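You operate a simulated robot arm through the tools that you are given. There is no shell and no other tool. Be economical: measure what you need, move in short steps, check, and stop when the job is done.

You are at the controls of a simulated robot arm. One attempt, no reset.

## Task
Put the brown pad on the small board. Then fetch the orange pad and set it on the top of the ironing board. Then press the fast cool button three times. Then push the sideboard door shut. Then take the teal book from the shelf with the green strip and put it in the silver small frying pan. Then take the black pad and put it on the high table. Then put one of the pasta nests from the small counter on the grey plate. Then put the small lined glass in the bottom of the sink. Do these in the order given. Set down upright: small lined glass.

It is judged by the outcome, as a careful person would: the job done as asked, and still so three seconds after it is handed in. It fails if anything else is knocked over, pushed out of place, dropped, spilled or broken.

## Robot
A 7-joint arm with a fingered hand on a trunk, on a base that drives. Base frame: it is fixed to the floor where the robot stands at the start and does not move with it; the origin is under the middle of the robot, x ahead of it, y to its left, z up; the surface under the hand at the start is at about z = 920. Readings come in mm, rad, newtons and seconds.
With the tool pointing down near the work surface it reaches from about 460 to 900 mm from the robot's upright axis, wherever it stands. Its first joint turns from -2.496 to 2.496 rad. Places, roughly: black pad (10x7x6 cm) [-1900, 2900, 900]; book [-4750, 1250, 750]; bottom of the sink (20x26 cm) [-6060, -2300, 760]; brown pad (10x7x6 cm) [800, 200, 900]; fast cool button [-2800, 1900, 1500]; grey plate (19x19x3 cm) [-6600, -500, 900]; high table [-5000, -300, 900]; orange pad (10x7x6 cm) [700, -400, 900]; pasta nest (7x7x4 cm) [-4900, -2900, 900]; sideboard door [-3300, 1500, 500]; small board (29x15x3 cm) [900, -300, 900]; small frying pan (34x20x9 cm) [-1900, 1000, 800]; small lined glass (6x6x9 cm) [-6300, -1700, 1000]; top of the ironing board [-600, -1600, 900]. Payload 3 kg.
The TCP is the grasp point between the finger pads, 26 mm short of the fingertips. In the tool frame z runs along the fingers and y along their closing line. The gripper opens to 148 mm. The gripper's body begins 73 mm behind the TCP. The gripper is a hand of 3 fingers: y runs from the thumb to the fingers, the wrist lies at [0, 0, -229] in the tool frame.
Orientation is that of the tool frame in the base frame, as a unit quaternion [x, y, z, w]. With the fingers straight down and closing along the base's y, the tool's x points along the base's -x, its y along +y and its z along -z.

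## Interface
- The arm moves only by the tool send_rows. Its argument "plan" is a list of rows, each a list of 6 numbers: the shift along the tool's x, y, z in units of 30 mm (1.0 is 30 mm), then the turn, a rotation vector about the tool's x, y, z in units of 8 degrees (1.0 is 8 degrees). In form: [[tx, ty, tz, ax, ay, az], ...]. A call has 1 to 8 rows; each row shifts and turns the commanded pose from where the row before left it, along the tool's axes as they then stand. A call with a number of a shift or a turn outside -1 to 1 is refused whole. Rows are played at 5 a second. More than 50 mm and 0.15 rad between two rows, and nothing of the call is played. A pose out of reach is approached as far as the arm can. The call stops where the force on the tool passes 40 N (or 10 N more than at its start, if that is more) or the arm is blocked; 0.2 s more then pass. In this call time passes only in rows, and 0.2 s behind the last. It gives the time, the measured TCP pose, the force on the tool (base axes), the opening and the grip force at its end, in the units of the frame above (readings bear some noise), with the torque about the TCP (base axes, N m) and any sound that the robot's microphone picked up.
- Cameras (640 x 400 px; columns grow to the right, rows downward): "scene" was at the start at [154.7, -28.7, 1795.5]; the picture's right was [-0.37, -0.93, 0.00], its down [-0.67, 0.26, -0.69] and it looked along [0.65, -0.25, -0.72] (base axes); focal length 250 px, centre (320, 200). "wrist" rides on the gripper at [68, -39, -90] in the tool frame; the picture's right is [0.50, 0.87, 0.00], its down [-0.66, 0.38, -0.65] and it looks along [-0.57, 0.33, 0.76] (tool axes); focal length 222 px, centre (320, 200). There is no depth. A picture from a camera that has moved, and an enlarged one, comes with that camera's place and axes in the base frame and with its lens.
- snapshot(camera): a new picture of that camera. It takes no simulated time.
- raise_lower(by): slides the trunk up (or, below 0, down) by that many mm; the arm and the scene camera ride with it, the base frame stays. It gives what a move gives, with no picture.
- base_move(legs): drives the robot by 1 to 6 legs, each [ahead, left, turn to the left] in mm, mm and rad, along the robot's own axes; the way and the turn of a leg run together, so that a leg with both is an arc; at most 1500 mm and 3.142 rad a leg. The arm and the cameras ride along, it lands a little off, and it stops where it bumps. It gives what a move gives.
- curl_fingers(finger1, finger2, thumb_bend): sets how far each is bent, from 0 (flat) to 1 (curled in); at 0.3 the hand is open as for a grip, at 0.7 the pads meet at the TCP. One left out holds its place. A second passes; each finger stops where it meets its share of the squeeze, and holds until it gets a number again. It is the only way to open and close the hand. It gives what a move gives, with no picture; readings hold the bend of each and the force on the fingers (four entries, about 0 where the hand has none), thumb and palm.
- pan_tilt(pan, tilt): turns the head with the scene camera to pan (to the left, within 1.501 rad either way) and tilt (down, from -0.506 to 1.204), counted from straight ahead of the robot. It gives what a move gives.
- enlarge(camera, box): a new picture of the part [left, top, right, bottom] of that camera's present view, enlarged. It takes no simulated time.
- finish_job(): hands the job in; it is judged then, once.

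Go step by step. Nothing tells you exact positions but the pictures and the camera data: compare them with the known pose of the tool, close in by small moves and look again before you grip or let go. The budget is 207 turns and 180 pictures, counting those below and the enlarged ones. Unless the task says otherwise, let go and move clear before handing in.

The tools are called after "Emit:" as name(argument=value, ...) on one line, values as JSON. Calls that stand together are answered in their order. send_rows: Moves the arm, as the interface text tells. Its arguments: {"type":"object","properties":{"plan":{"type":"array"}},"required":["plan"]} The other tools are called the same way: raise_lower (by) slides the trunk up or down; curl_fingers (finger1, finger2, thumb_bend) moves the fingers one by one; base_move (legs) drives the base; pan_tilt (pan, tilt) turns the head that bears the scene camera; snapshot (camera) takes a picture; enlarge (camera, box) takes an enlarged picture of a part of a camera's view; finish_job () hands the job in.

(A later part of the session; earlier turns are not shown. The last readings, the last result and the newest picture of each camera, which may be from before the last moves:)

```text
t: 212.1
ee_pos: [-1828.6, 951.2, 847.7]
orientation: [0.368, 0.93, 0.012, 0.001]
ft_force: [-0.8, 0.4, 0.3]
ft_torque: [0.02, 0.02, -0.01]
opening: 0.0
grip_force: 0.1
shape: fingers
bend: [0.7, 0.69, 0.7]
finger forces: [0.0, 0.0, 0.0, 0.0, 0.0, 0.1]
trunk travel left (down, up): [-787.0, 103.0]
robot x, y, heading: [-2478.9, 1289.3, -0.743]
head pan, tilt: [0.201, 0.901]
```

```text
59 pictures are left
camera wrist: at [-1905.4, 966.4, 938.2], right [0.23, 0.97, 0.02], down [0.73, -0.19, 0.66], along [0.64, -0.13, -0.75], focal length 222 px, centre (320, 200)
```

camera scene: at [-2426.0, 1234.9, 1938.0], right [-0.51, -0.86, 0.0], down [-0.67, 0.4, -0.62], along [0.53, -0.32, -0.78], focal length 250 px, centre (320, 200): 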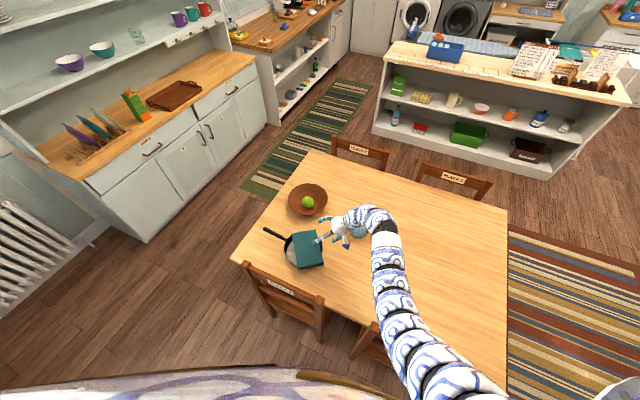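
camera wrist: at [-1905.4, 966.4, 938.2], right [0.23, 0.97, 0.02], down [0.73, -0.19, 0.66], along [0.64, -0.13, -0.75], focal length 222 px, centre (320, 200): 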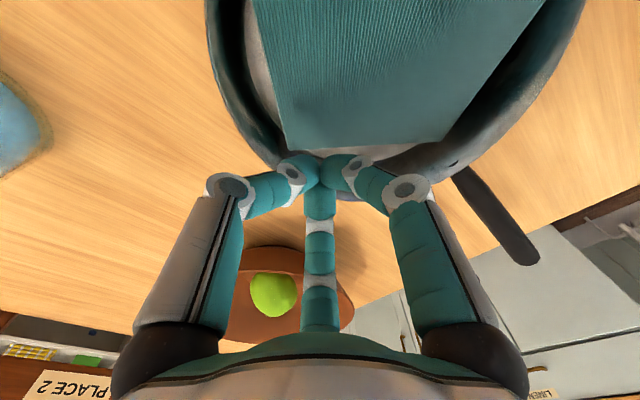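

The far end dropped inside the pan: the book now sits in it. Withdrawing upward, then heading for the black pad on the hob counter.

Emit:
raise_lower(by=103)

Emit:
send_rows(plan=[[0, 0, -1, 0, 0, 0], [0, 0, -1, 0, 0, 0], [0, 0, -1, 0, 0, 0], [0, 0, -1, 0, 0, 0], [0, 0, -1, 0, 0, 0], [0, 0, -1, 0, 0, 0], [0, 0, -1, 0, 0, 0], [0, 0, -1, 0, 0, 0]])

Emit:
enlarge(camera="scene", box=[240, 190, 360, 290])

```text
t: 213.4
ee_pos: [-1827.0, 952.6, 952.0]
orientation: [0.367, 0.93, 0.011, 0.0]
ft_force: [0.5, 1.0, 0.1]
ft_torque: [0.01, 0.04, 0.03]
opening: 0.0
grip_force: 0.0
shape: fingers
bend: [0.7, 0.69, 0.7]
finger forces: [0.1, 0.0, 0.1, 0.0, 0.0, 0.0]
trunk travel left (down, up): [-890.0, 0.0]
robot x, y, heading: [-2476.2, 1287.2, -0.74]
head pan, tilt: [0.201, 0.901]
```

```text
t: 215.2
ee_pos: [-1830.7, 948.7, 1191.9]
orientation: [0.368, 0.93, 0.011, 0.001]
ft_force: [0.1, 0.1, 0.0]
ft_torque: [-0.01, 0.02, 0.02]
opening: 0.0
grip_force: 0.1
shape: fingers
bend: [0.7, 0.69, 0.7]
finger forces: [0.1, 0.0, 0.1, 0.1, 0.0, 0.0]
trunk travel left (down, up): [-890.0, 0.0]
robot x, y, heading: [-2478.0, 1287.6, -0.736]
head pan, tilt: [0.201, 0.901]
```

```text
4.00 times, centred on (300, 240) of scene
camera zoom: at [-2355.2, 1197.0, 1953.1], right [-0.51, -0.86, 0.0], down [-0.67, 0.4, -0.62], along [0.53, -0.32, -0.78], focal length 1002 px, centre (400, 40)
```

zoom: 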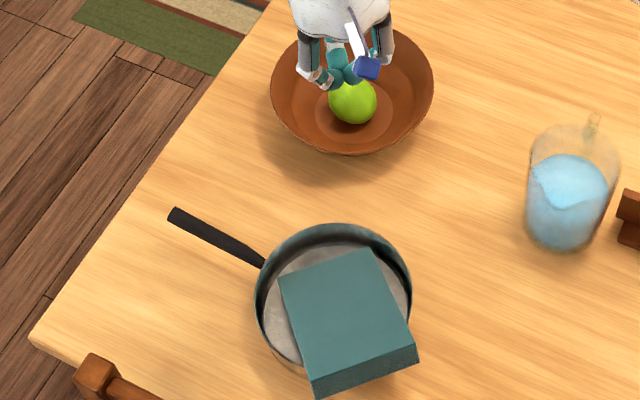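

The book leans in the pan, stable. Turning left and driving toward the hob counter.

Emit:
base_move(legs=[[0, 0, 1.38], [900, 60, 0], [0, 0, 1.5]])

Emit:
pan_tilt(pan=-0.4, tilt=0.75)

Emit:
snapshot(camera="scene")

```text
t: 227.0
ee_pos: [-2324.2, 2361.2, 1191.0]
orientation: [0.873, -0.487, -0.003, 0.011]
ft_force: [0.1, -0.1, -0.5]
ft_torque: [0.02, -0.01, 0.02]
opening: 0.0
grip_force: 0.0
shape: fingers
bend: [0.7, 0.69, 0.7]
finger forces: [0.1, 0.0, 0.0, 0.1, 0.0, 0.0]
trunk travel left (down, up): [-890.0, 0.0]
robot x, y, heading: [-1788.8, 1860.0, 2.137]
head pan, tilt: [0.201, 0.901]
```

```text
t: 228.0
ee_pos: [-2325.2, 2361.4, 1190.2]
orientation: [0.874, -0.487, -0.002, 0.011]
ft_force: [-0.2, 0.4, 0.5]
ft_torque: [0.02, -0.01, -0.02]
opening: 0.1
grip_force: 0.0
shape: fingers
bend: [0.7, 0.69, 0.7]
finger forces: [0.2, 0.0, 0.0, 0.0, 0.1, 0.1]
trunk travel left (down, up): [-890.0, 0.0]
robot x, y, heading: [-1790.3, 1861.6, 2.138]
head pan, tilt: [-0.4, 0.75]
```

```text
57 pictures are left
camera scene: at [-1844.8, 2013.5, 1964.8], right [0.99, 0.17, 0.0], down [0.12, -0.67, -0.73], along [-0.12, 0.72, -0.68], focal length 250 px, centre (320, 200)
```

scene: 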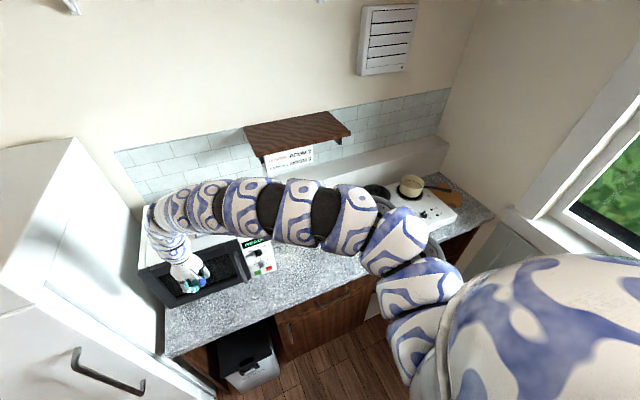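

The hand is close over the microwave; I'll back away, turn right, and approach the pad's section of the counter.

Emit:
base_move(legs=[[-300, 0, 0], [0, 0, -0.5], [650, -202, 0]])

Emit:
pan_tilt(pan=0.1, tilt=0.8)

Emit:
snapshot(camera="scene")

```text
t: 234.9
ee_pos: [-1693.0, 2975.7, 1190.5]
orientation: [0.723, -0.691, -0.005, 0.01]
ft_force: [-0.1, -0.5, -0.2]
ft_torque: [0.01, 0.01, 0.0]
opening: 0.2
grip_force: 0.1
shape: fingers
bend: [0.7, 0.69, 0.7]
finger forces: [0.0, 0.0, 0.1, 0.0, 0.0, 0.0]
trunk travel left (down, up): [-890.0, 0.0]
robot x, y, heading: [-1467.6, 2281.6, 1.632]
head pan, tilt: [-0.4, 0.75]
```

```text
t: 235.8
ee_pos: [-1693.2, 2975.4, 1190.6]
orientation: [0.723, -0.69, -0.005, 0.01]
ft_force: [0.3, 0.9, 0.4]
ft_torque: [0.02, -0.01, 0.01]
opening: 0.0
grip_force: 0.1
shape: fingers
bend: [0.7, 0.69, 0.7]
finger forces: [0.1, 0.0, 0.0, 0.0, 0.1, 0.0]
trunk travel left (down, up): [-890.0, 0.0]
robot x, y, heading: [-1468.4, 2279.2, 1.629]
head pan, tilt: [0.099, 0.799]
```

```text
56 pictures are left
camera scene: at [-1483.6, 2439.7, 1960.8], right [0.99, 0.16, 0.0], down [0.11, -0.71, -0.7], along [-0.11, 0.69, -0.72], focal length 250 px, centre (320, 200)
```

scene: 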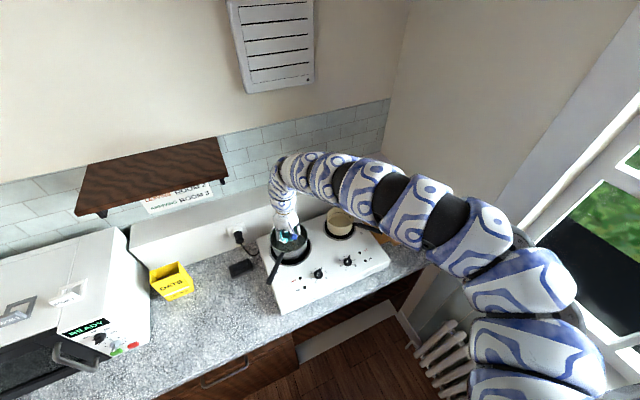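

The black pad is on the counter left of the hob, near [-1933, 2945]. Zooming to see its handle orientation.

Emit:
enlarge(camera="scene", box=[200, 235, 280, 295])

```text
6.67 times, centred on (240, 265) of scene
camera zoom: at [-1483.6, 2439.7, 1960.8], right [0.99, 0.16, 0.0], down [0.11, -0.71, -0.7], along [-0.11, 0.69, -0.72], focal length 1670 px, centre (853, -233)
```

zoom: 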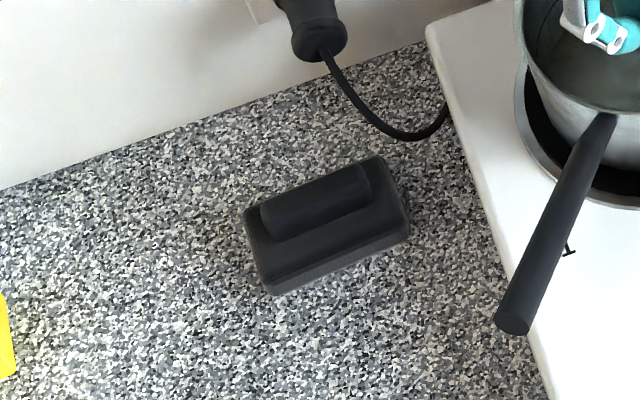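

Handle runs along the counter, centred near [-1925, 2943]. Moving over it and turning the hand across the handle.

Emit:
send_rows(plan=[[0.085, 0.97, 0, 0, 0, 0], [0.085, 0.97, 0, 0, 0, 0], [0.085, 0.97, 0, 0, 0, 0], [0.085, 0.97, 0, 0, 0, 0], [0.085, 0.97, 0, 0, 0, 0], [0.085, 0.97, 0, 0, 0, 0], [0.085, 0.97, 0, 0, 0, 0], [0.085, 0.97, 0, 0, 0, 0]])

Emit:
send_rows(plan=[[0, 0, 0.3, 0, 0, 1], [0, 0, 0.3, 0, 0, 1], [0, 0, 0.3, 0, 0, 1], [0, 0, 0.3, 0, 0, 1], [0, 0, 0.3, 0, 0, 1], [0, 0, 0.3, 0, 0, 1], [0, 0, 0.3, 0, 0, 1]])

Emit:
curl_fingers(finger1=0.45, finger2=0.45, thumb_bend=0.45)

Emit:
snapshot(camera="wrist")

```text
t: 237.7
ee_pos: [-1898.6, 2950.0, 1199.4]
orientation: [0.721, -0.693, -0.01, 0.014]
ft_force: [-28.8, -5.7, -8.1]
ft_torque: [0.7, -2.73, -0.08]
opening: 0.3
grip_force: 0.0
shape: fingers
bend: [0.7, 0.69, 0.7]
finger forces: [0.1, 0.0, 0.0, 0.0, 0.0, 0.0]
out of reach, approached as far as the arm can: row 8
trunk travel left (down, up): [-890.0, 0.0]
robot x, y, heading: [-1466.8, 2278.1, 1.627]
head pan, tilt: [0.099, 0.799]
```

```text
t: 239.2
ee_pos: [-1907.2, 2935.7, 1135.9]
orientation: [-0.312, 0.95, 0.001, -0.011]
ft_force: [0.1, 0.2, 0.0]
ft_torque: [-0.05, 0.03, 0.0]
opening: 0.0
grip_force: 0.0
shape: fingers
bend: [0.7, 0.69, 0.7]
finger forces: [0.0, 0.0, 0.0, 0.0, 0.1, 0.0]
out of reach, approached as far as the arm can: row 3, 5, 7
trunk travel left (down, up): [-890.0, 0.0]
robot x, y, heading: [-1467.2, 2281.6, 1.626]
head pan, tilt: [0.099, 0.799]
```

```text
t: 240.2
ee_pos: [-1907.0, 2935.3, 1135.1]
orientation: [-0.314, 0.949, 0.0, -0.011]
ft_force: [0.5, -0.3, 0.9]
ft_torque: [-0.02, 0.0, -0.01]
opening: 78.3
grip_force: 0.1
shape: fingers
bend: [0.45, 0.45, 0.45]
finger forces: [0.0, 0.0, 0.0, 0.0, 0.0, 0.0]
trunk travel left (down, up): [-890.0, 0.0]
robot x, y, heading: [-1470.0, 2279.7, 1.628]
head pan, tilt: [0.099, 0.799]
```

```text
54 pictures are left
camera wrist: at [-1935.8, 2863.4, 1226.2], right [-0.92, 0.4, 0.02], down [0.31, 0.7, 0.64], along [0.24, 0.59, -0.77], focal length 222 px, centre (320, 200)
```

wrist: 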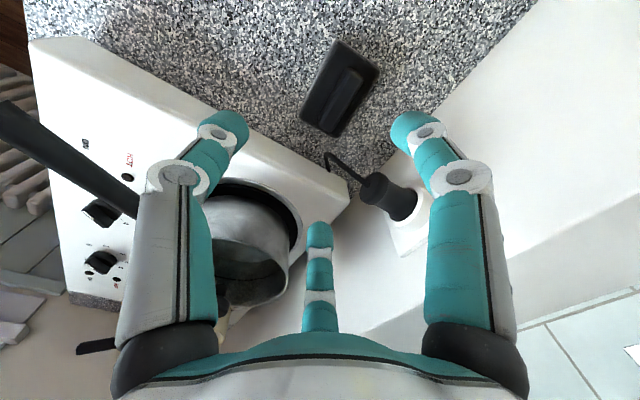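

The pad is just ahead-left. (A brief side force was felt on the way—will check the wall shelf.) Trimming over the pad and descending.

Emit:
send_rows(plan=[[0.5, 0.75, 0.3, 0, 0, -0.4], [0, 0, 1, 0, 0, 0], [0, 0, 1, 0, 0, 0], [0, 0, 1, 0, 0, 0], [0, 0, 1, 0, 0, 0]])

Emit:
snapshot(camera="wrist")

Emit:
snapshot(camera="scene")

```text
t: 241.4
ee_pos: [-1894.0, 2914.3, 1068.7]
orientation: [-0.341, 0.94, 0.0, -0.011]
ft_force: [0.3, -0.4, -0.4]
ft_torque: [-0.01, -0.01, -0.01]
opening: 78.4
grip_force: 0.0
shape: fingers
bend: [0.45, 0.45, 0.45]
finger forces: [0.1, 0.0, 0.0, 0.1, 0.0, 0.0]
out of reach, approached as far as the arm can: row 1, 3, 4, 5
trunk travel left (down, up): [-890.0, 0.0]
robot x, y, heading: [-1468.1, 2276.3, 1.634]
head pan, tilt: [0.099, 0.799]
```

```text
53 pictures are left
camera wrist: at [-1919.4, 2842.1, 1159.1], right [-0.94, 0.35, 0.02], down [0.27, 0.72, 0.64], along [0.21, 0.61, -0.77], focal length 222 px, centre (320, 200)
```

wrist: 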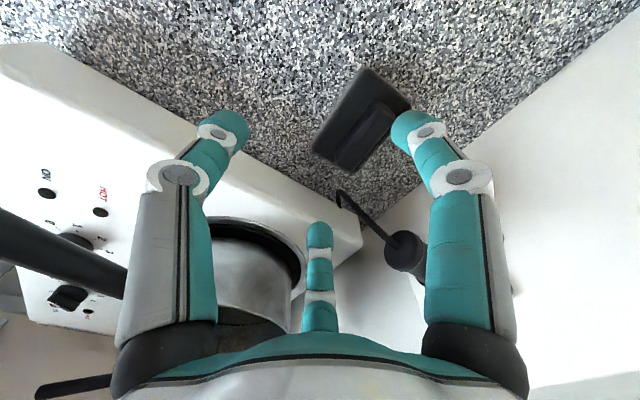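

```text
52 pictures are left
camera scene: at [-1483.7, 2438.8, 1960.9], right [0.99, 0.16, 0.0], down [0.11, -0.71, -0.7], along [-0.11, 0.69, -0.72], focal length 250 px, centre (320, 200)
```

scene: 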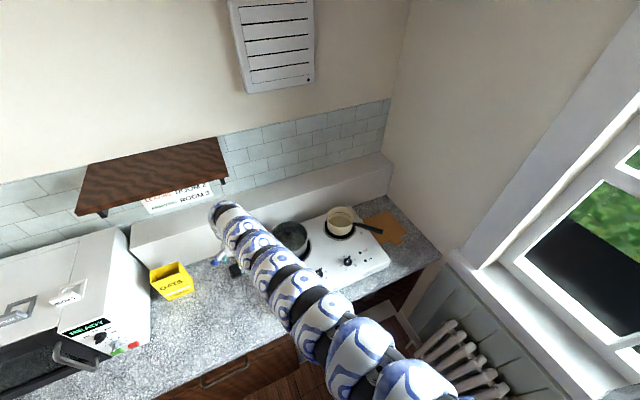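

The trunk is too high for a low reach this far out. Lowering the trunk 60 mm and re-extending.

Emit:
raise_lower(by=-60)

Emit:
send_rows(plan=[[0.14, 0.77, 0, 0, 0, 0], [0.14, 0.77, 0, 0, 0, 0], [0, 0, 0, 0, 0, 0]])

Emit:
snapshot(camera="wrist")

```text
t: 242.4
ee_pos: [-1893.7, 2915.6, 1009.4]
orientation: [-0.34, 0.94, 0.0, -0.012]
ft_force: [0.1, 1.3, -0.2]
ft_torque: [0.01, 0.0, 0.03]
opening: 78.3
grip_force: 0.0
shape: fingers
bend: [0.45, 0.45, 0.45]
finger forces: [0.2, 0.0, 0.0, 0.1, 0.0, 0.0]
trunk travel left (down, up): [-830.0, 60.0]
robot x, y, heading: [-1468.2, 2280.4, 1.631]
head pan, tilt: [0.099, 0.799]
```

```text
t: 243.2
ee_pos: [-1894.2, 2915.9, 1009.1]
orientation: [-0.34, 0.94, 0.0, -0.011]
ft_force: [-0.6, 0.5, -0.7]
ft_torque: [0.01, 0.03, 0.0]
opening: 78.3
grip_force: 0.0
shape: fingers
bend: [0.45, 0.45, 0.45]
finger forces: [0.1, 0.1, 0.0, 0.0, 0.1, 0.0]
out of reach, approached as far as the arm can: row 1, 2
trunk travel left (down, up): [-830.0, 60.0]
robot x, y, heading: [-1466.4, 2280.6, 1.631]
head pan, tilt: [0.099, 0.799]
```

```text
51 pictures are left
camera wrist: at [-1919.9, 2842.7, 1099.5], right [-0.94, 0.35, 0.02], down [0.27, 0.71, 0.64], along [0.21, 0.61, -0.77], focal length 222 px, centre (320, 200)
```

wrist: 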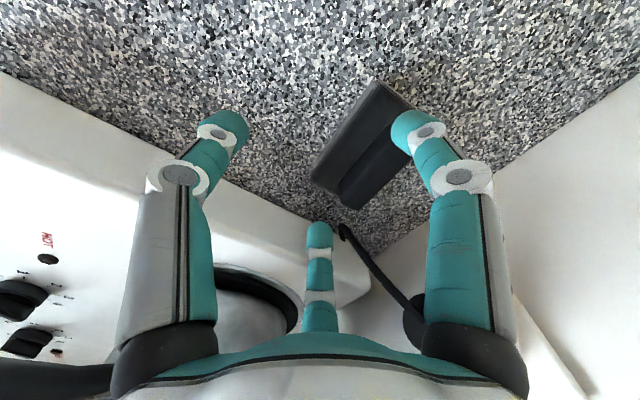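

The arm won't extend there, so I'll nudge the base toward the pad instead.

Emit:
base_move(legs=[[39, 36, 0]])

Emit:
snapshot(camera="wrist")

```text
t: 244.2
ee_pos: [-1934.5, 2954.4, 1006.4]
orientation: [-0.34, 0.94, -0.002, -0.011]
ft_force: [-0.4, -0.2, -0.8]
ft_torque: [0.0, -0.02, -0.04]
opening: 78.3
grip_force: 0.1
shape: fingers
bend: [0.45, 0.45, 0.45]
finger forces: [0.0, 0.0, 0.0, 0.1, 0.0, 0.0]
trunk travel left (down, up): [-830.0, 60.0]
robot x, y, heading: [-1505.7, 2318.2, 1.631]
head pan, tilt: [0.099, 0.799]
```

```text
50 pictures are left
camera wrist: at [-1959.4, 2882.1, 1098.4], right [-0.94, 0.35, 0.02], down [0.28, 0.72, 0.64], along [0.21, 0.61, -0.77], focal length 222 px, centre (320, 200)
```

wrist: 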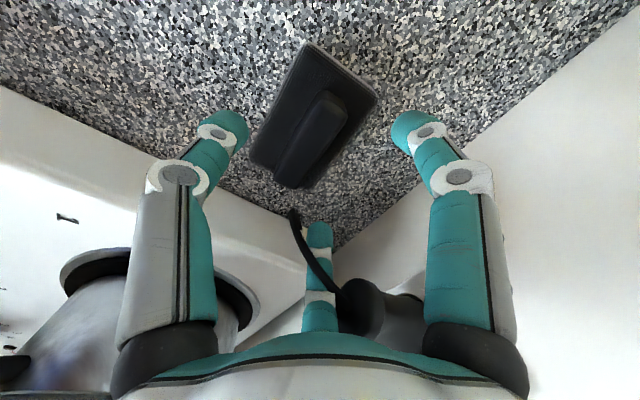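

Well centred over the pad, clear of the plug. Lowering 38 mm with the trunk and closing.

Emit:
raise_lower(by=-37)

Emit:
curl_fingers(finger1=0.7, finger2=0.7, thumb_bend=0.7)

Emit:
snapshot(camera="wrist")

```text
t: 245.0
ee_pos: [-1933.3, 2952.5, 971.8]
orientation: [-0.339, 0.941, 0.0, -0.01]
ft_force: [0.0, -0.1, -0.3]
ft_torque: [0.0, 0.01, 0.01]
opening: 78.4
grip_force: 0.0
shape: fingers
bend: [0.45, 0.45, 0.45]
finger forces: [0.1, 0.1, 0.0, 0.0, 0.0, 0.0]
trunk travel left (down, up): [-793.0, 97.0]
robot x, y, heading: [-1503.3, 2317.2, 1.631]
head pan, tilt: [0.099, 0.799]
```

```text
t: 246.0
ee_pos: [-1932.7, 2952.4, 972.2]
orientation: [-0.339, 0.941, 0.0, -0.01]
ft_force: [0.0, -0.9, 0.6]
ft_torque: [-0.01, -0.08, 0.0]
opening: 34.6
grip_force: 14.5
shape: fingers
bend: [0.64, 0.56, 0.57]
finger forces: [4.8, 9.4, 0.0, 0.0, 14.5, 0.0]
trunk travel left (down, up): [-793.0, 97.0]
robot x, y, heading: [-1501.6, 2316.0, 1.629]
head pan, tilt: [0.099, 0.799]
```

```text
49 pictures are left
camera wrist: at [-1958.3, 2881.0, 1062.5], right [-0.94, 0.35, 0.02], down [0.28, 0.71, 0.64], along [0.21, 0.61, -0.77], focal length 222 px, centre (320, 200)
```

wrist: 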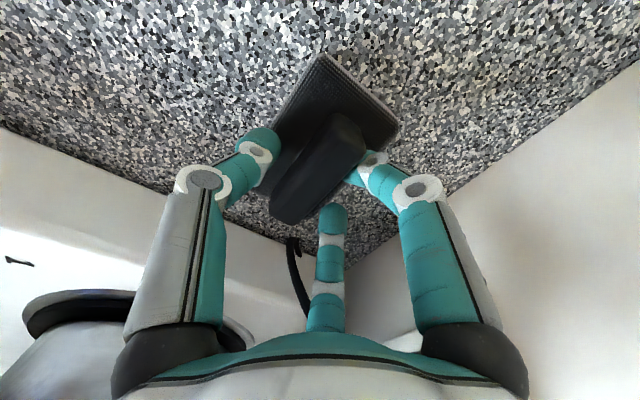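

Gripped (14 N) though slightly askew. Lifting with the trunk and checking the hold.

Emit:
raise_lower(by=97)

Emit:
snapshot(camera="wrist")

```text
t: 247.3
ee_pos: [-1932.3, 2954.7, 1069.6]
orientation: [-0.34, 0.94, -0.001, -0.011]
ft_force: [0.1, -1.1, -0.4]
ft_torque: [-0.01, 0.01, 0.02]
opening: 34.6
grip_force: 14.3
shape: fingers
bend: [0.64, 0.56, 0.57]
finger forces: [5.0, 9.2, 0.0, 0.1, 14.7, 0.0]
trunk travel left (down, up): [-890.0, 0.0]
robot x, y, heading: [-1500.5, 2316.3, 1.633]
head pan, tilt: [0.099, 0.799]
```

```text
48 pictures are left
camera wrist: at [-1958.4, 2881.2, 1159.3], right [-0.94, 0.35, 0.02], down [0.28, 0.71, 0.64], along [0.21, 0.61, -0.77], focal length 222 px, centre (320, 200)
```

wrist: 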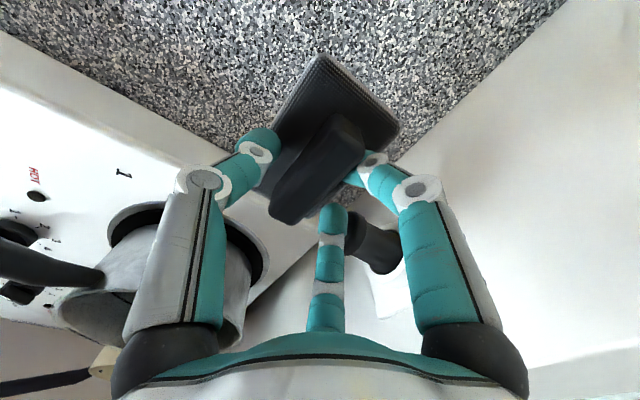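

Held firmly. Backing off from the counter, raising the arm, and turning toward the far side of the room.

Emit:
base_move(legs=[[-292, -160, 0]])

Emit:
send_rows(plan=[[0, 0, -1, 0, 0, 0], [0, 0, -1, 0, 0, 0], [0, 0, -1, 0, 0, 0], [0, 0, -1, 0, 0, 0]])

Emit:
base_move(legs=[[0, 0, 1.62]])

```text
t: 249.5
ee_pos: [-1756.4, 2669.6, 1070.1]
orientation: [-0.341, 0.94, -0.001, -0.012]
ft_force: [0.0, -0.4, 0.5]
ft_torque: [-0.01, 0.02, 0.02]
opening: 34.4
grip_force: 14.3
shape: fingers
bend: [0.64, 0.56, 0.57]
finger forces: [5.0, 9.2, 0.0, 0.0, 14.8, 0.0]
trunk travel left (down, up): [-890.0, 0.0]
robot x, y, heading: [-1322.1, 2032.1, 1.634]
head pan, tilt: [0.099, 0.799]
```

```text
t: 250.5
ee_pos: [-1755.0, 2670.9, 1186.6]
orientation: [-0.341, 0.94, -0.001, -0.011]
ft_force: [0.3, -1.1, 0.1]
ft_torque: [-0.02, -0.04, 0.0]
opening: 21.3
grip_force: 6.4
shape: fingers
bend: [0.66, 0.64, 0.63]
finger forces: [4.5, 1.9, 0.0, 0.0, 6.3, 0.0]
trunk travel left (down, up): [-890.0, 0.0]
robot x, y, heading: [-1328.2, 2036.3, 1.633]
head pan, tilt: [0.099, 0.799]
```

```text
t: 254.8
ee_pos: [-1937.6, 1570.2, 1187.0]
orientation: [0.918, -0.397, 0.008, 0.008]
ft_force: [0.2, 0.0, -1.1]
ft_torque: [-0.02, 0.0, 0.01]
opening: 20.7
grip_force: 6.1
shape: fingers
bend: [0.66, 0.64, 0.63]
finger forces: [4.2, 1.7, 0.1, 0.0, 6.0, 0.1]
trunk travel left (down, up): [-890.0, 0.0]
robot x, y, heading: [-1330.3, 2033.0, -3.018]
head pan, tilt: [0.099, 0.799]
```

The grip shifted during the lift; tightening and checking.

Emit:
curl_fingers(finger1=0.78, finger2=0.78, thumb_bend=0.78)

Emit:
snapshot(camera="wrist")

```text
t: 255.8
ee_pos: [-1938.1, 1571.1, 1186.6]
orientation: [0.918, -0.397, 0.009, 0.008]
ft_force: [-0.5, -1.2, 0.1]
ft_torque: [0.02, 0.0, -0.02]
opening: 18.2
grip_force: 22.1
shape: fingers
bend: [0.74, 0.73, 0.65]
finger forces: [12.0, 11.4, 0.0, 0.0, 20.3, 0.1]
trunk travel left (down, up): [-890.0, 0.0]
robot x, y, heading: [-1326.6, 2031.8, -3.02]
head pan, tilt: [0.099, 0.799]
```

```text
47 pictures are left
camera wrist: at [-1864.6, 1549.6, 1278.1], right [-0.29, -0.96, 0.02], down [-0.73, 0.23, 0.64], along [-0.62, 0.17, -0.77], focal length 222 px, centre (320, 200)
```

wrist: 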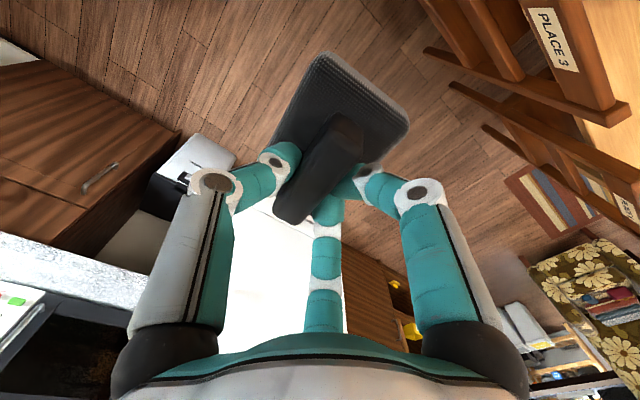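

Now held at 22 N. Driving along the gap toward the high table.

Emit:
base_move(legs=[[1346, 568, 0], [1150, 660, 0]])

Emit:
pan_tilt(pan=0.45, tilt=0.6)

Emit:
snapshot(camera="scene")

```text
t: 269.4
ee_pos: [-4284.9, 75.0, 1186.7]
orientation: [0.917, -0.399, 0.008, 0.007]
ft_force: [-0.9, -0.2, -0.4]
ft_torque: [0.01, 0.02, 0.0]
opening: 18.4
grip_force: 22.1
shape: fingers
bend: [0.74, 0.73, 0.65]
finger forces: [12.5, 12.1, 0.0, 0.0, 20.3, 0.1]
trunk travel left (down, up): [-890.0, 0.0]
robot x, y, heading: [-3670.6, 538.0, -3.024]
head pan, tilt: [0.099, 0.799]
```

```text
t: 270.2
ee_pos: [-4285.0, 75.0, 1187.2]
orientation: [0.917, -0.398, 0.008, 0.008]
ft_force: [1.2, -0.1, 0.0]
ft_torque: [-0.01, -0.02, -0.03]
opening: 17.8
grip_force: 22.8
shape: fingers
bend: [0.74, 0.73, 0.65]
finger forces: [12.5, 12.0, 0.0, 0.0, 20.2, 0.1]
trunk travel left (down, up): [-890.0, 0.0]
robot x, y, heading: [-3670.1, 536.6, -3.027]
head pan, tilt: [0.45, 0.6]
```

```text
46 pictures are left
camera scene: at [-3828.0, 481.6, 1977.6], right [-0.54, 0.84, 0.0], down [0.48, 0.3, -0.82], along [-0.7, -0.44, -0.57], focal length 250 px, centre (320, 200)
```

scene: 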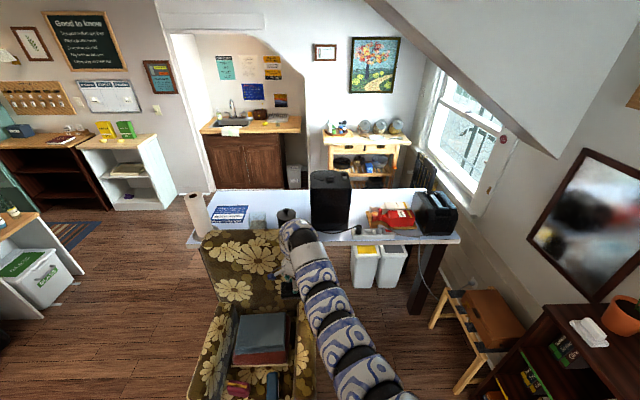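

I see the high table beyond the armchair. Zooming in to find a free spot on it.

Emit:
enlarge(camera="scene", box=[180, 160, 480, 260])

```text
2.13 times, centred on (330, 210) of scene
camera zoom: at [-3828.0, 481.6, 1977.6], right [-0.54, 0.84, 0.0], down [0.48, 0.3, -0.82], along [-0.7, -0.44, -0.57], focal length 534 px, centre (299, 179)
```

zoom: 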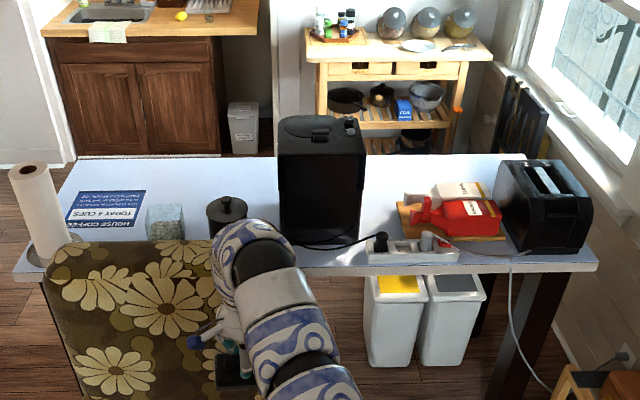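

The table's clear area is its far side; the next tasks are over there too. I'll drive around the armchair and past the table's end.

Emit:
base_move(legs=[[-733, 937, 0], [1100, 643, 0]])

Emit:
pan_tilt(pan=0.5, tilt=0.6)

Emit:
snapshot(camera="scene")

```text
t: 282.4
ee_pos: [-4496.8, -1545.6, 1186.7]
orientation: [0.914, -0.406, 0.008, 0.007]
ft_force: [0.9, -0.2, -0.3]
ft_torque: [-0.01, -0.04, -0.01]
opening: 18.2
grip_force: 23.1
shape: fingers
bend: [0.74, 0.73, 0.65]
finger forces: [12.9, 12.6, 0.1, 0.0, 20.3, 0.1]
trunk travel left (down, up): [-890.0, 0.0]
robot x, y, heading: [-3875.0, -1088.6, -3.047]
head pan, tilt: [0.45, 0.6]
```

```text
t: 283.0
ee_pos: [-4494.6, -1544.7, 1187.0]
orientation: [0.914, -0.406, 0.008, 0.007]
ft_force: [-0.9, 1.0, -0.2]
ft_torque: [-0.01, 0.0, 0.0]
opening: 18.0
grip_force: 23.3
shape: fingers
bend: [0.74, 0.73, 0.65]
finger forces: [12.9, 12.4, 0.0, 0.1, 20.2, 0.1]
trunk travel left (down, up): [-890.0, 0.0]
robot x, y, heading: [-3873.7, -1095.8, -3.04]
head pan, tilt: [0.499, 0.6]
```

```text
44 pictures are left
camera scene: at [-4028.1, -1149.9, 1977.7], right [-0.56, 0.83, 0.0], down [0.47, 0.32, -0.83], along [-0.68, -0.46, -0.56], focal length 250 px, centre (320, 200)
```

scene: 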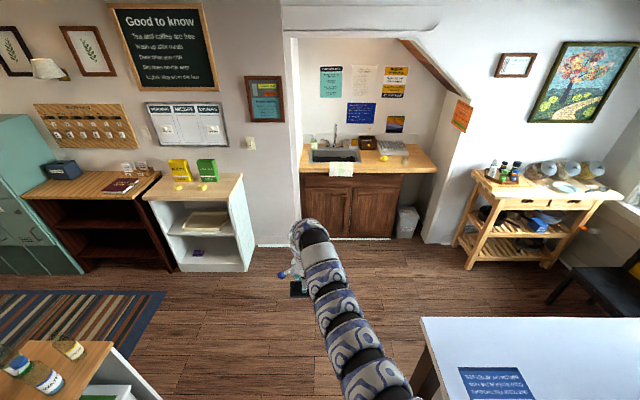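

The table's near end corner has free space behind a sign. I'll drive to its end and swing the arm over it.

Emit:
base_move(legs=[[538, 406, 0], [0, 0, -1.57]])

Emit:
snapshot(camera="wrist")

Emit:
pan_tilt(pan=0.4, tilt=0.9)

Emit:
snapshot(camera="scene")

```text
t: 290.6
ee_pos: [-4796.4, -909.1, 1187.3]
orientation: [-0.342, 0.94, -0.001, -0.01]
ft_force: [-0.6, 0.0, -0.4]
ft_torque: [0.01, -0.01, 0.05]
opening: 17.5
grip_force: 22.1
shape: fingers
bend: [0.74, 0.74, 0.66]
finger forces: [12.7, 12.3, 0.0, 0.0, 19.3, 0.1]
trunk travel left (down, up): [-890.0, 0.0]
robot x, y, heading: [-4369.5, -1544.2, 1.634]
head pan, tilt: [0.499, 0.6]
```

```text
43 pictures are left
camera wrist: at [-4821.5, -981.7, 1278.1], right [-0.94, 0.34, 0.02], down [0.27, 0.72, 0.64], along [0.21, 0.61, -0.77], focal length 222 px, centre (320, 200)
```

wrist: 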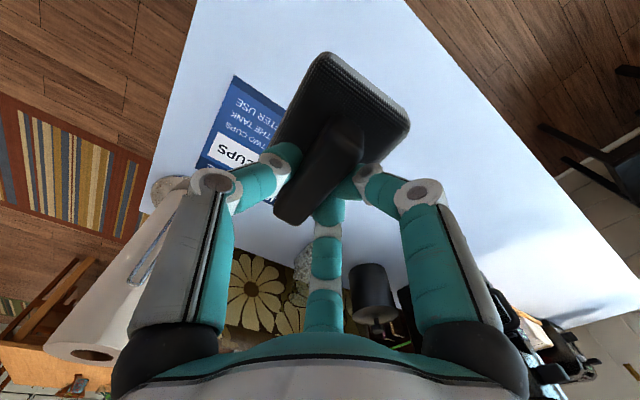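

```text
t: 291.4
ee_pos: [-4796.6, -909.6, 1186.4]
orientation: [-0.342, 0.94, -0.001, -0.011]
ft_force: [-0.3, -0.5, -0.6]
ft_torque: [-0.01, 0.0, -0.01]
opening: 17.3
grip_force: 22.2
shape: fingers
bend: [0.74, 0.74, 0.66]
finger forces: [12.7, 12.3, 0.0, 0.0, 19.4, 0.1]
trunk travel left (down, up): [-890.0, 0.0]
robot x, y, heading: [-4368.1, -1548.2, 1.637]
head pan, tilt: [0.4, 0.901]
```

```text
42 pictures are left
camera scene: at [-4407.2, -1396.6, 1953.0], right [0.9, 0.45, 0.0], down [0.35, -0.7, -0.62], along [-0.28, 0.56, -0.78], focal length 250 px, centre (320, 200)
```

scene: 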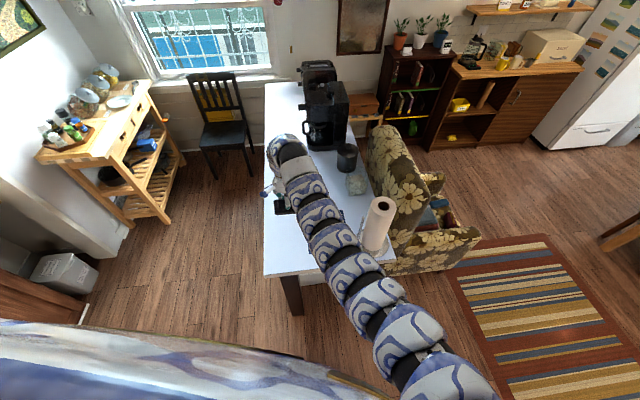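

The pad is over a clear patch of the table. Lowering with the trunk.

Emit:
raise_lower(by=-195)

Emit:
send_rows(plan=[[0, 0, 0.25, 0, 0, 0], [0, 0, 0.25, 0, 0, 0]])

Emit:
snapshot(camera="wrist")

```text
t: 293.5
ee_pos: [-4795.8, -908.5, 992.6]
orientation: [-0.342, 0.94, 0.0, -0.011]
ft_force: [-0.4, -0.1, -0.4]
ft_torque: [0.0, -0.02, -0.02]
opening: 17.3
grip_force: 22.5
shape: fingers
bend: [0.74, 0.74, 0.66]
finger forces: [12.7, 12.4, 0.1, 0.1, 19.4, 0.0]
trunk travel left (down, up): [-695.0, 195.0]
robot x, y, heading: [-4366.0, -1541.9, 1.638]
head pan, tilt: [0.4, 0.901]
```

```text
t: 294.1
ee_pos: [-4797.5, -908.5, 976.9]
orientation: [-0.341, 0.94, 0.0, -0.011]
ft_force: [-0.2, 0.1, -0.5]
ft_torque: [0.02, 0.02, 0.03]
opening: 17.4
grip_force: 22.3
shape: fingers
bend: [0.74, 0.74, 0.66]
finger forces: [12.8, 12.7, 0.0, 0.1, 19.4, 0.0]
trunk travel left (down, up): [-695.0, 195.0]
robot x, y, heading: [-4365.4, -1543.5, 1.637]
head pan, tilt: [0.4, 0.901]
```

```text
41 pictures are left
camera wrist: at [-4822.2, -981.3, 1068.7], right [-0.94, 0.34, 0.02], down [0.27, 0.72, 0.64], along [0.21, 0.61, -0.77], focal length 222 px, centre (320, 200)
```

wrist: 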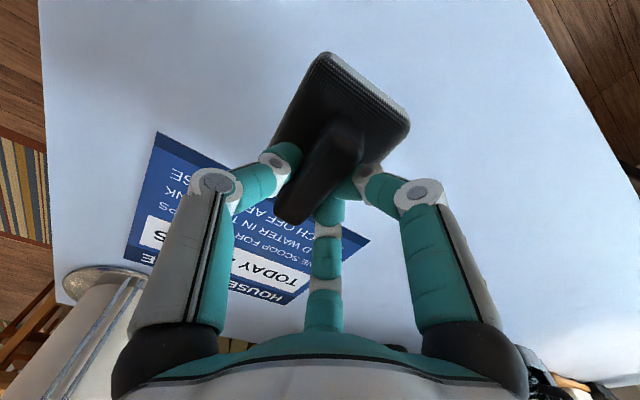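

Clear of the sign by ~15 mm. Lowering to contact.

Emit:
send_rows(plan=[[0, 0, 0.2, 0, 0, 0], [0, 0, 0.2, 0, 0, 0], [0, 0, 0, 0, 0, 0]])

Emit:
send_rows(plan=[[0, 0, 0.2, 0, 0, 0], [0, 0, 0, 0, 0, 0]])

```text
t: 294.9
ee_pos: [-4796.6, -908.5, 965.7]
orientation: [-0.342, 0.94, -0.001, -0.011]
ft_force: [0.0, -0.7, 1.1]
ft_torque: [-0.05, -0.07, -0.03]
opening: 17.5
grip_force: 23.6
shape: fingers
bend: [0.74, 0.74, 0.66]
finger forces: [13.4, 13.6, 0.0, 0.0, 20.3, 0.0]
trunk travel left (down, up): [-695.0, 195.0]
robot x, y, heading: [-4366.9, -1547.8, 1.635]
head pan, tilt: [0.4, 0.901]
```

```text
t: 295.5
ee_pos: [-4797.4, -908.6, 960.4]
orientation: [-0.341, 0.94, 0.0, -0.011]
ft_force: [-2.1, 2.0, 8.2]
ft_torque: [-0.09, -0.1, -0.04]
opening: 16.9
grip_force: 26.5
shape: fingers
bend: [0.74, 0.74, 0.66]
finger forces: [15.8, 16.0, 0.1, 0.0, 20.9, 0.1]
trunk travel left (down, up): [-695.0, 195.0]
robot x, y, heading: [-4367.5, -1546.9, 1.632]
head pan, tilt: [0.4, 0.901]
```

Contact at ~8 N. Releasing and rising.

Emit:
curl_fingers(finger1=0.42, finger2=0.42, thumb_bend=0.42)

Emit:
raise_lower(by=190)

Emit:
snapshot(camera="wrist")

```text
t: 296.5
ee_pos: [-4796.6, -909.9, 961.0]
orientation: [-0.342, 0.94, 0.0, -0.011]
ft_force: [-3.2, -4.6, 20.3]
ft_torque: [0.6, -0.25, 0.06]
opening: 87.9
grip_force: 10.4
shape: fingers
bend: [0.42, 0.49, 0.42]
finger forces: [0.1, 20.6, 0.1, 0.0, 0.0, 0.0]
trunk travel left (down, up): [-695.0, 195.0]
robot x, y, heading: [-4370.6, -1543.5, 1.636]
head pan, tilt: [0.4, 0.901]
```

```text
t: 298.6
ee_pos: [-4796.6, -908.6, 1149.4]
orientation: [-0.341, 0.94, 0.0, -0.011]
ft_force: [-0.3, -0.3, -0.2]
ft_torque: [-0.01, 0.01, 0.0]
opening: 87.9
grip_force: 0.0
shape: fingers
bend: [0.42, 0.42, 0.42]
finger forces: [0.0, 0.0, 0.0, 0.0, 0.0, 0.0]
trunk travel left (down, up): [-885.0, 5.0]
robot x, y, heading: [-4371.2, -1546.5, 1.632]
head pan, tilt: [0.4, 0.901]
```

```text
40 pictures are left
camera wrist: at [-4822.1, -981.9, 1240.2], right [-0.94, 0.34, 0.02], down [0.27, 0.72, 0.64], along [0.21, 0.61, -0.77], focal length 222 px, centre (320, 200)
```

wrist: 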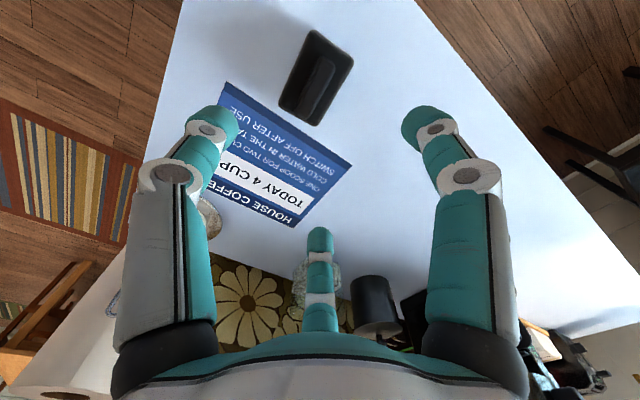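

The black pad is set on the table. Now for the pasta nests on the small white counter; driving there in two legs and turning to face it.

Emit:
send_rows(plan=[[0, 0, -1, 0, 0, 0], [0, 0, -0.6, 0, 0, 0]])

Emit:
base_move(legs=[[-297, 451, 0], [-618, -407, 0], [0, 0, 1.57]])

Emit:
pan_tilt(pan=0.1, tilt=0.9)

Emit:
snapshot(camera="scene")

Emit:
snapshot(camera="wrist")

```text
t: 299.2
ee_pos: [-4795.6, -909.5, 1196.8]
orientation: [-0.341, 0.94, -0.001, -0.011]
ft_force: [0.0, -0.2, 0.0]
ft_torque: [-0.01, -0.01, -0.03]
opening: 88.0
grip_force: 0.2
shape: fingers
bend: [0.42, 0.42, 0.42]
finger forces: [0.0, 0.0, 0.0, 0.1, 0.0, 0.0]
trunk travel left (down, up): [-885.0, 5.0]
robot x, y, heading: [-4368.1, -1545.0, 1.634]
head pan, tilt: [0.4, 0.901]
```

```text
t: 309.8
ee_pos: [-4994.7, -2896.5, 1197.3]
orientation: [0.909, -0.417, 0.008, 0.007]
ft_force: [-0.2, 0.1, 0.2]
ft_torque: [0.01, -0.02, -0.01]
opening: 88.1
grip_force: 0.1
shape: fingers
bend: [0.42, 0.42, 0.42]
finger forces: [0.0, 0.0, 0.0, 0.1, 0.0, 0.0]
trunk travel left (down, up): [-885.0, 5.0]
robot x, y, heading: [-4365.9, -2459.6, -3.062]
head pan, tilt: [0.4, 0.901]
```

```text
t: 310.6
ee_pos: [-4996.1, -2896.2, 1197.4]
orientation: [0.908, -0.418, 0.009, 0.007]
ft_force: [0.0, 0.1, -0.6]
ft_torque: [-0.01, -0.01, 0.02]
opening: 88.1
grip_force: 0.0
shape: fingers
bend: [0.42, 0.42, 0.42]
finger forces: [0.1, 0.1, 0.0, 0.0, 0.0, 0.0]
trunk travel left (down, up): [-885.0, 5.0]
robot x, y, heading: [-4369.5, -2456.4, -3.069]
head pan, tilt: [0.099, 0.901]
```

```text
39 pictures are left
camera scene: at [-4519.9, -2478.1, 1947.9], right [-0.17, 0.98, 0.0], down [0.77, 0.14, -0.62], along [-0.61, -0.11, -0.78], focal length 250 px, centre (320, 200)
```

scene: 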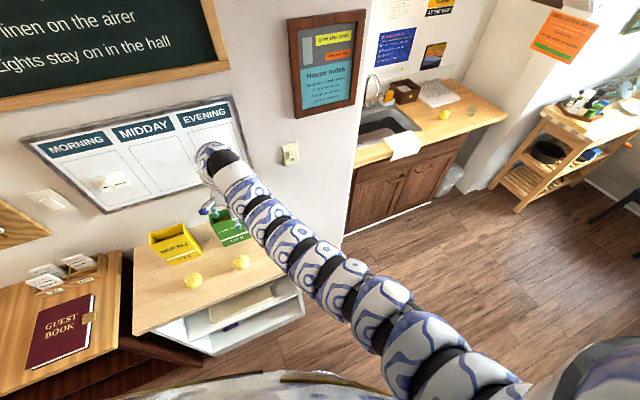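

```text
38 pictures are left
camera wrist: at [-4923.0, -2920.2, 1288.2], right [-0.33, -0.94, 0.02], down [-0.72, 0.26, 0.64], along [-0.61, 0.2, -0.77], focal length 222 px, centre (320, 200)
```

wrist: 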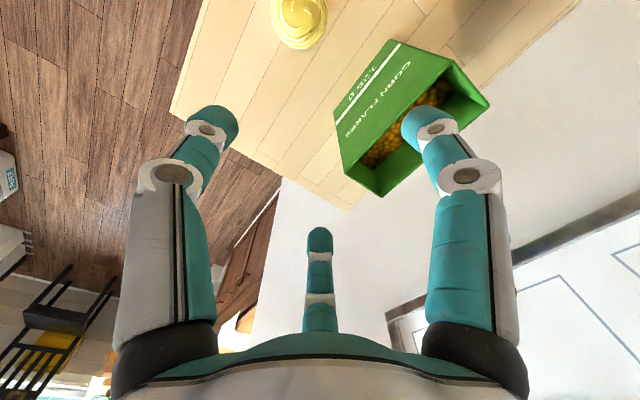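

The near nest is at about [-4920, -2898], next to a cornflakes box but with room. Moving over it and down.

Emit:
send_rows(plan=[[0.86, -0.95, 0, 0, 0, 0], [0.86, -0.95, 0, 0, 0, 0], [0, 0, 0, 0, 0, 0]])

Emit:
raise_lower(by=-165)

Emit:
snapshot(camera="wrist")

```text
t: 311.4
ee_pos: [-4918.6, -2897.2, 1197.2]
orientation: [0.908, -0.418, 0.008, 0.006]
ft_force: [-0.3, -0.4, -0.4]
ft_torque: [0.02, 0.0, 0.01]
opening: 88.3
grip_force: 0.1
shape: fingers
bend: [0.42, 0.42, 0.42]
finger forces: [0.1, 0.0, 0.1, 0.1, 0.0, 0.1]
trunk travel left (down, up): [-885.0, 5.0]
robot x, y, heading: [-4365.0, -2461.6, -3.068]
head pan, tilt: [0.099, 0.901]
```

```text
t: 313.3
ee_pos: [-4917.4, -2897.4, 1032.4]
orientation: [0.908, -0.418, 0.008, 0.007]
ft_force: [-0.4, -0.5, -0.5]
ft_torque: [0.03, -0.02, 0.03]
opening: 88.5
grip_force: 0.2
shape: fingers
bend: [0.42, 0.42, 0.42]
finger forces: [0.0, 0.1, 0.1, 0.0, 0.1, 0.0]
trunk travel left (down, up): [-720.0, 170.0]
robot x, y, heading: [-4362.9, -2458.5, -3.07]
head pan, tilt: [0.099, 0.901]
```

```text
37 pictures are left
camera wrist: at [-4845.9, -2922.6, 1123.4], right [-0.33, -0.94, 0.02], down [-0.72, 0.26, 0.64], along [-0.61, 0.2, -0.77], focal length 222 px, centre (320, 200)
```

wrist: 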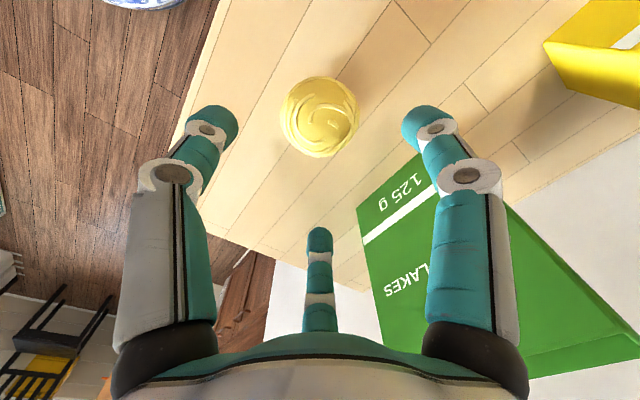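

Centred on the nest. Lowering by trunk and closing gently.

Emit:
raise_lower(by=-86)

Emit:
curl_fingers(finger1=0.56, finger2=0.56, thumb_bend=0.56)

Emit:
snapshot(camera="wrist")

```text
t: 314.5
ee_pos: [-4918.4, -2898.4, 946.4]
orientation: [0.908, -0.418, 0.008, 0.006]
ft_force: [-0.7, 0.1, 0.0]
ft_torque: [-0.03, -0.01, 0.01]
opening: 88.2
grip_force: 0.0
shape: fingers
bend: [0.42, 0.42, 0.42]
finger forces: [0.1, 0.0, 0.1, 0.0, 0.0, 0.0]
trunk travel left (down, up): [-634.0, 256.0]
robot x, y, heading: [-4364.0, -2460.2, -3.066]
head pan, tilt: [0.099, 0.901]
```

```text
t: 315.5
ee_pos: [-4917.9, -2897.7, 946.3]
orientation: [0.909, -0.418, 0.008, 0.009]
ft_force: [0.1, -1.0, -0.4]
ft_torque: [0.03, -0.02, -0.01]
opening: 53.8
grip_force: 4.4
shape: fingers
bend: [0.52, 0.53, 0.54]
finger forces: [3.3, 2.4, 0.0, 0.0, 3.5, 0.1]
trunk travel left (down, up): [-634.0, 256.0]
robot x, y, heading: [-4366.7, -2458.9, -3.066]
head pan, tilt: [0.099, 0.901]
```

```text
36 pictures are left
camera wrist: at [-4845.9, -2922.6, 1037.3], right [-0.33, -0.94, 0.02], down [-0.72, 0.26, 0.64], along [-0.61, 0.2, -0.77], focal length 222 px, centre (320, 200)
```

wrist: 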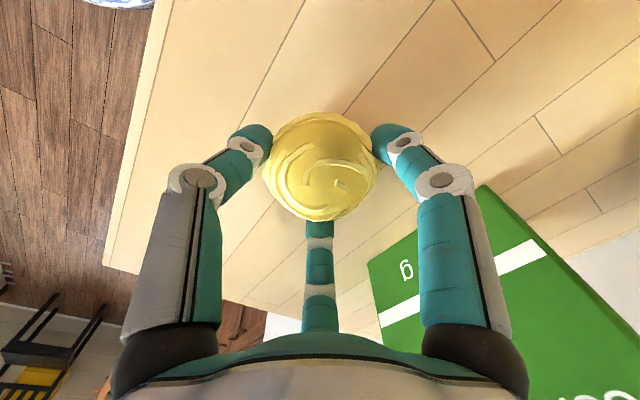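

Good three-point hold at ~4 N. Squeezing a touch more and lifting.

Emit:
curl_fingers(finger1=0.59, finger2=0.59, thumb_bend=0.59)

Emit:
raise_lower(by=256)

Emit:
snapshot(camera="wrist")

```text
t: 316.5
ee_pos: [-4918.0, -2897.7, 946.6]
orientation: [0.908, -0.418, 0.008, 0.008]
ft_force: [-0.5, 0.4, 0.7]
ft_torque: [0.01, 0.0, -0.04]
opening: 52.9
grip_force: 8.1
shape: fingers
bend: [0.52, 0.53, 0.55]
finger forces: [5.8, 4.7, 0.0, 0.0, 6.1, 0.1]
trunk travel left (down, up): [-634.0, 256.0]
robot x, y, heading: [-4367.3, -2459.2, -3.068]
head pan, tilt: [0.099, 0.901]
```

```text
t: 319.1
ee_pos: [-4919.8, -2897.6, 1202.1]
orientation: [0.908, -0.418, 0.008, 0.007]
ft_force: [0.7, -0.1, -1.0]
ft_torque: [-0.01, -0.03, 0.0]
opening: 53.1
grip_force: 8.2
shape: fingers
bend: [0.52, 0.53, 0.55]
finger forces: [5.9, 4.6, 0.1, 0.0, 6.2, 0.0]
trunk travel left (down, up): [-890.0, 0.0]
robot x, y, heading: [-4367.3, -2459.8, -3.068]
head pan, tilt: [0.099, 0.901]
```

```text
35 pictures are left
camera wrist: at [-4846.0, -2922.6, 1293.2], right [-0.33, -0.94, 0.02], down [-0.72, 0.26, 0.64], along [-0.61, 0.2, -0.77], focal length 222 px, centre (320, 200)
```

wrist: 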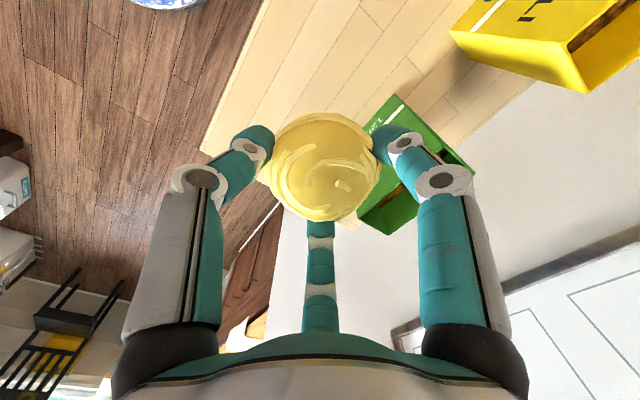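

Nest lifted. The grey plate is on the wooden cart near the window; a chair limits the stance, so I'll approach diagonally. Turning 45° right and driving.

Emit:
base_move(legs=[[0, 0, -0.785], [1172, -256, 0], [1130, -246, 0]])

Emit:
pan_tilt(pan=0.3, tilt=0.85)

Emit:
snapshot(camera="scene")

```text
t: 332.8
ee_pos: [-6468.0, -455.5, 1201.6]
orientation: [-0.671, 0.741, -0.004, -0.009]
ft_force: [0.2, -0.7, -0.3]
ft_torque: [0.0, 0.0, -0.02]
opening: 52.8
grip_force: 8.3
shape: fingers
bend: [0.52, 0.53, 0.55]
finger forces: [5.7, 4.7, 0.0, 0.0, 6.1, 0.0]
trunk travel left (down, up): [-890.0, 0.0]
robot x, y, heading: [-5766.7, -552.6, 2.412]
head pan, tilt: [0.099, 0.901]
```

```text
t: 333.6
ee_pos: [-6467.7, -455.9, 1202.2]
orientation: [-0.671, 0.741, -0.005, -0.01]
ft_force: [-1.0, -0.5, -0.2]
ft_torque: [-0.03, -0.02, 0.0]
opening: 52.6
grip_force: 7.8
shape: fingers
bend: [0.52, 0.53, 0.55]
finger forces: [5.7, 4.6, 0.0, 0.1, 6.1, 0.0]
trunk travel left (down, up): [-890.0, 0.0]
robot x, y, heading: [-5765.2, -554.0, 2.411]
head pan, tilt: [0.3, 0.85]
```

```text
34 pictures are left
camera scene: at [-5900.1, -464.8, 1956.8], right [0.42, 0.91, 0.0], down [0.68, -0.32, -0.66], along [-0.6, 0.28, -0.75], focal length 250 px, centre (320, 200)
```

scene: 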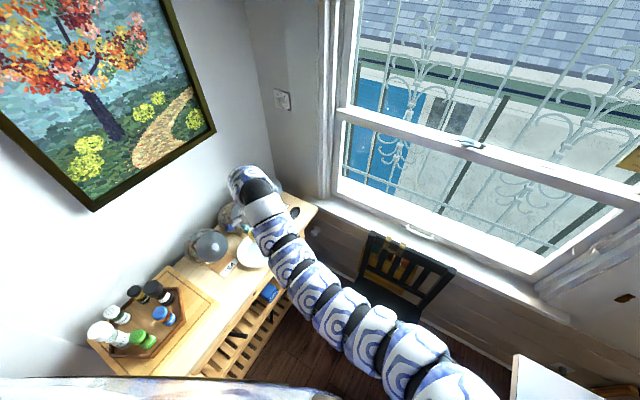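

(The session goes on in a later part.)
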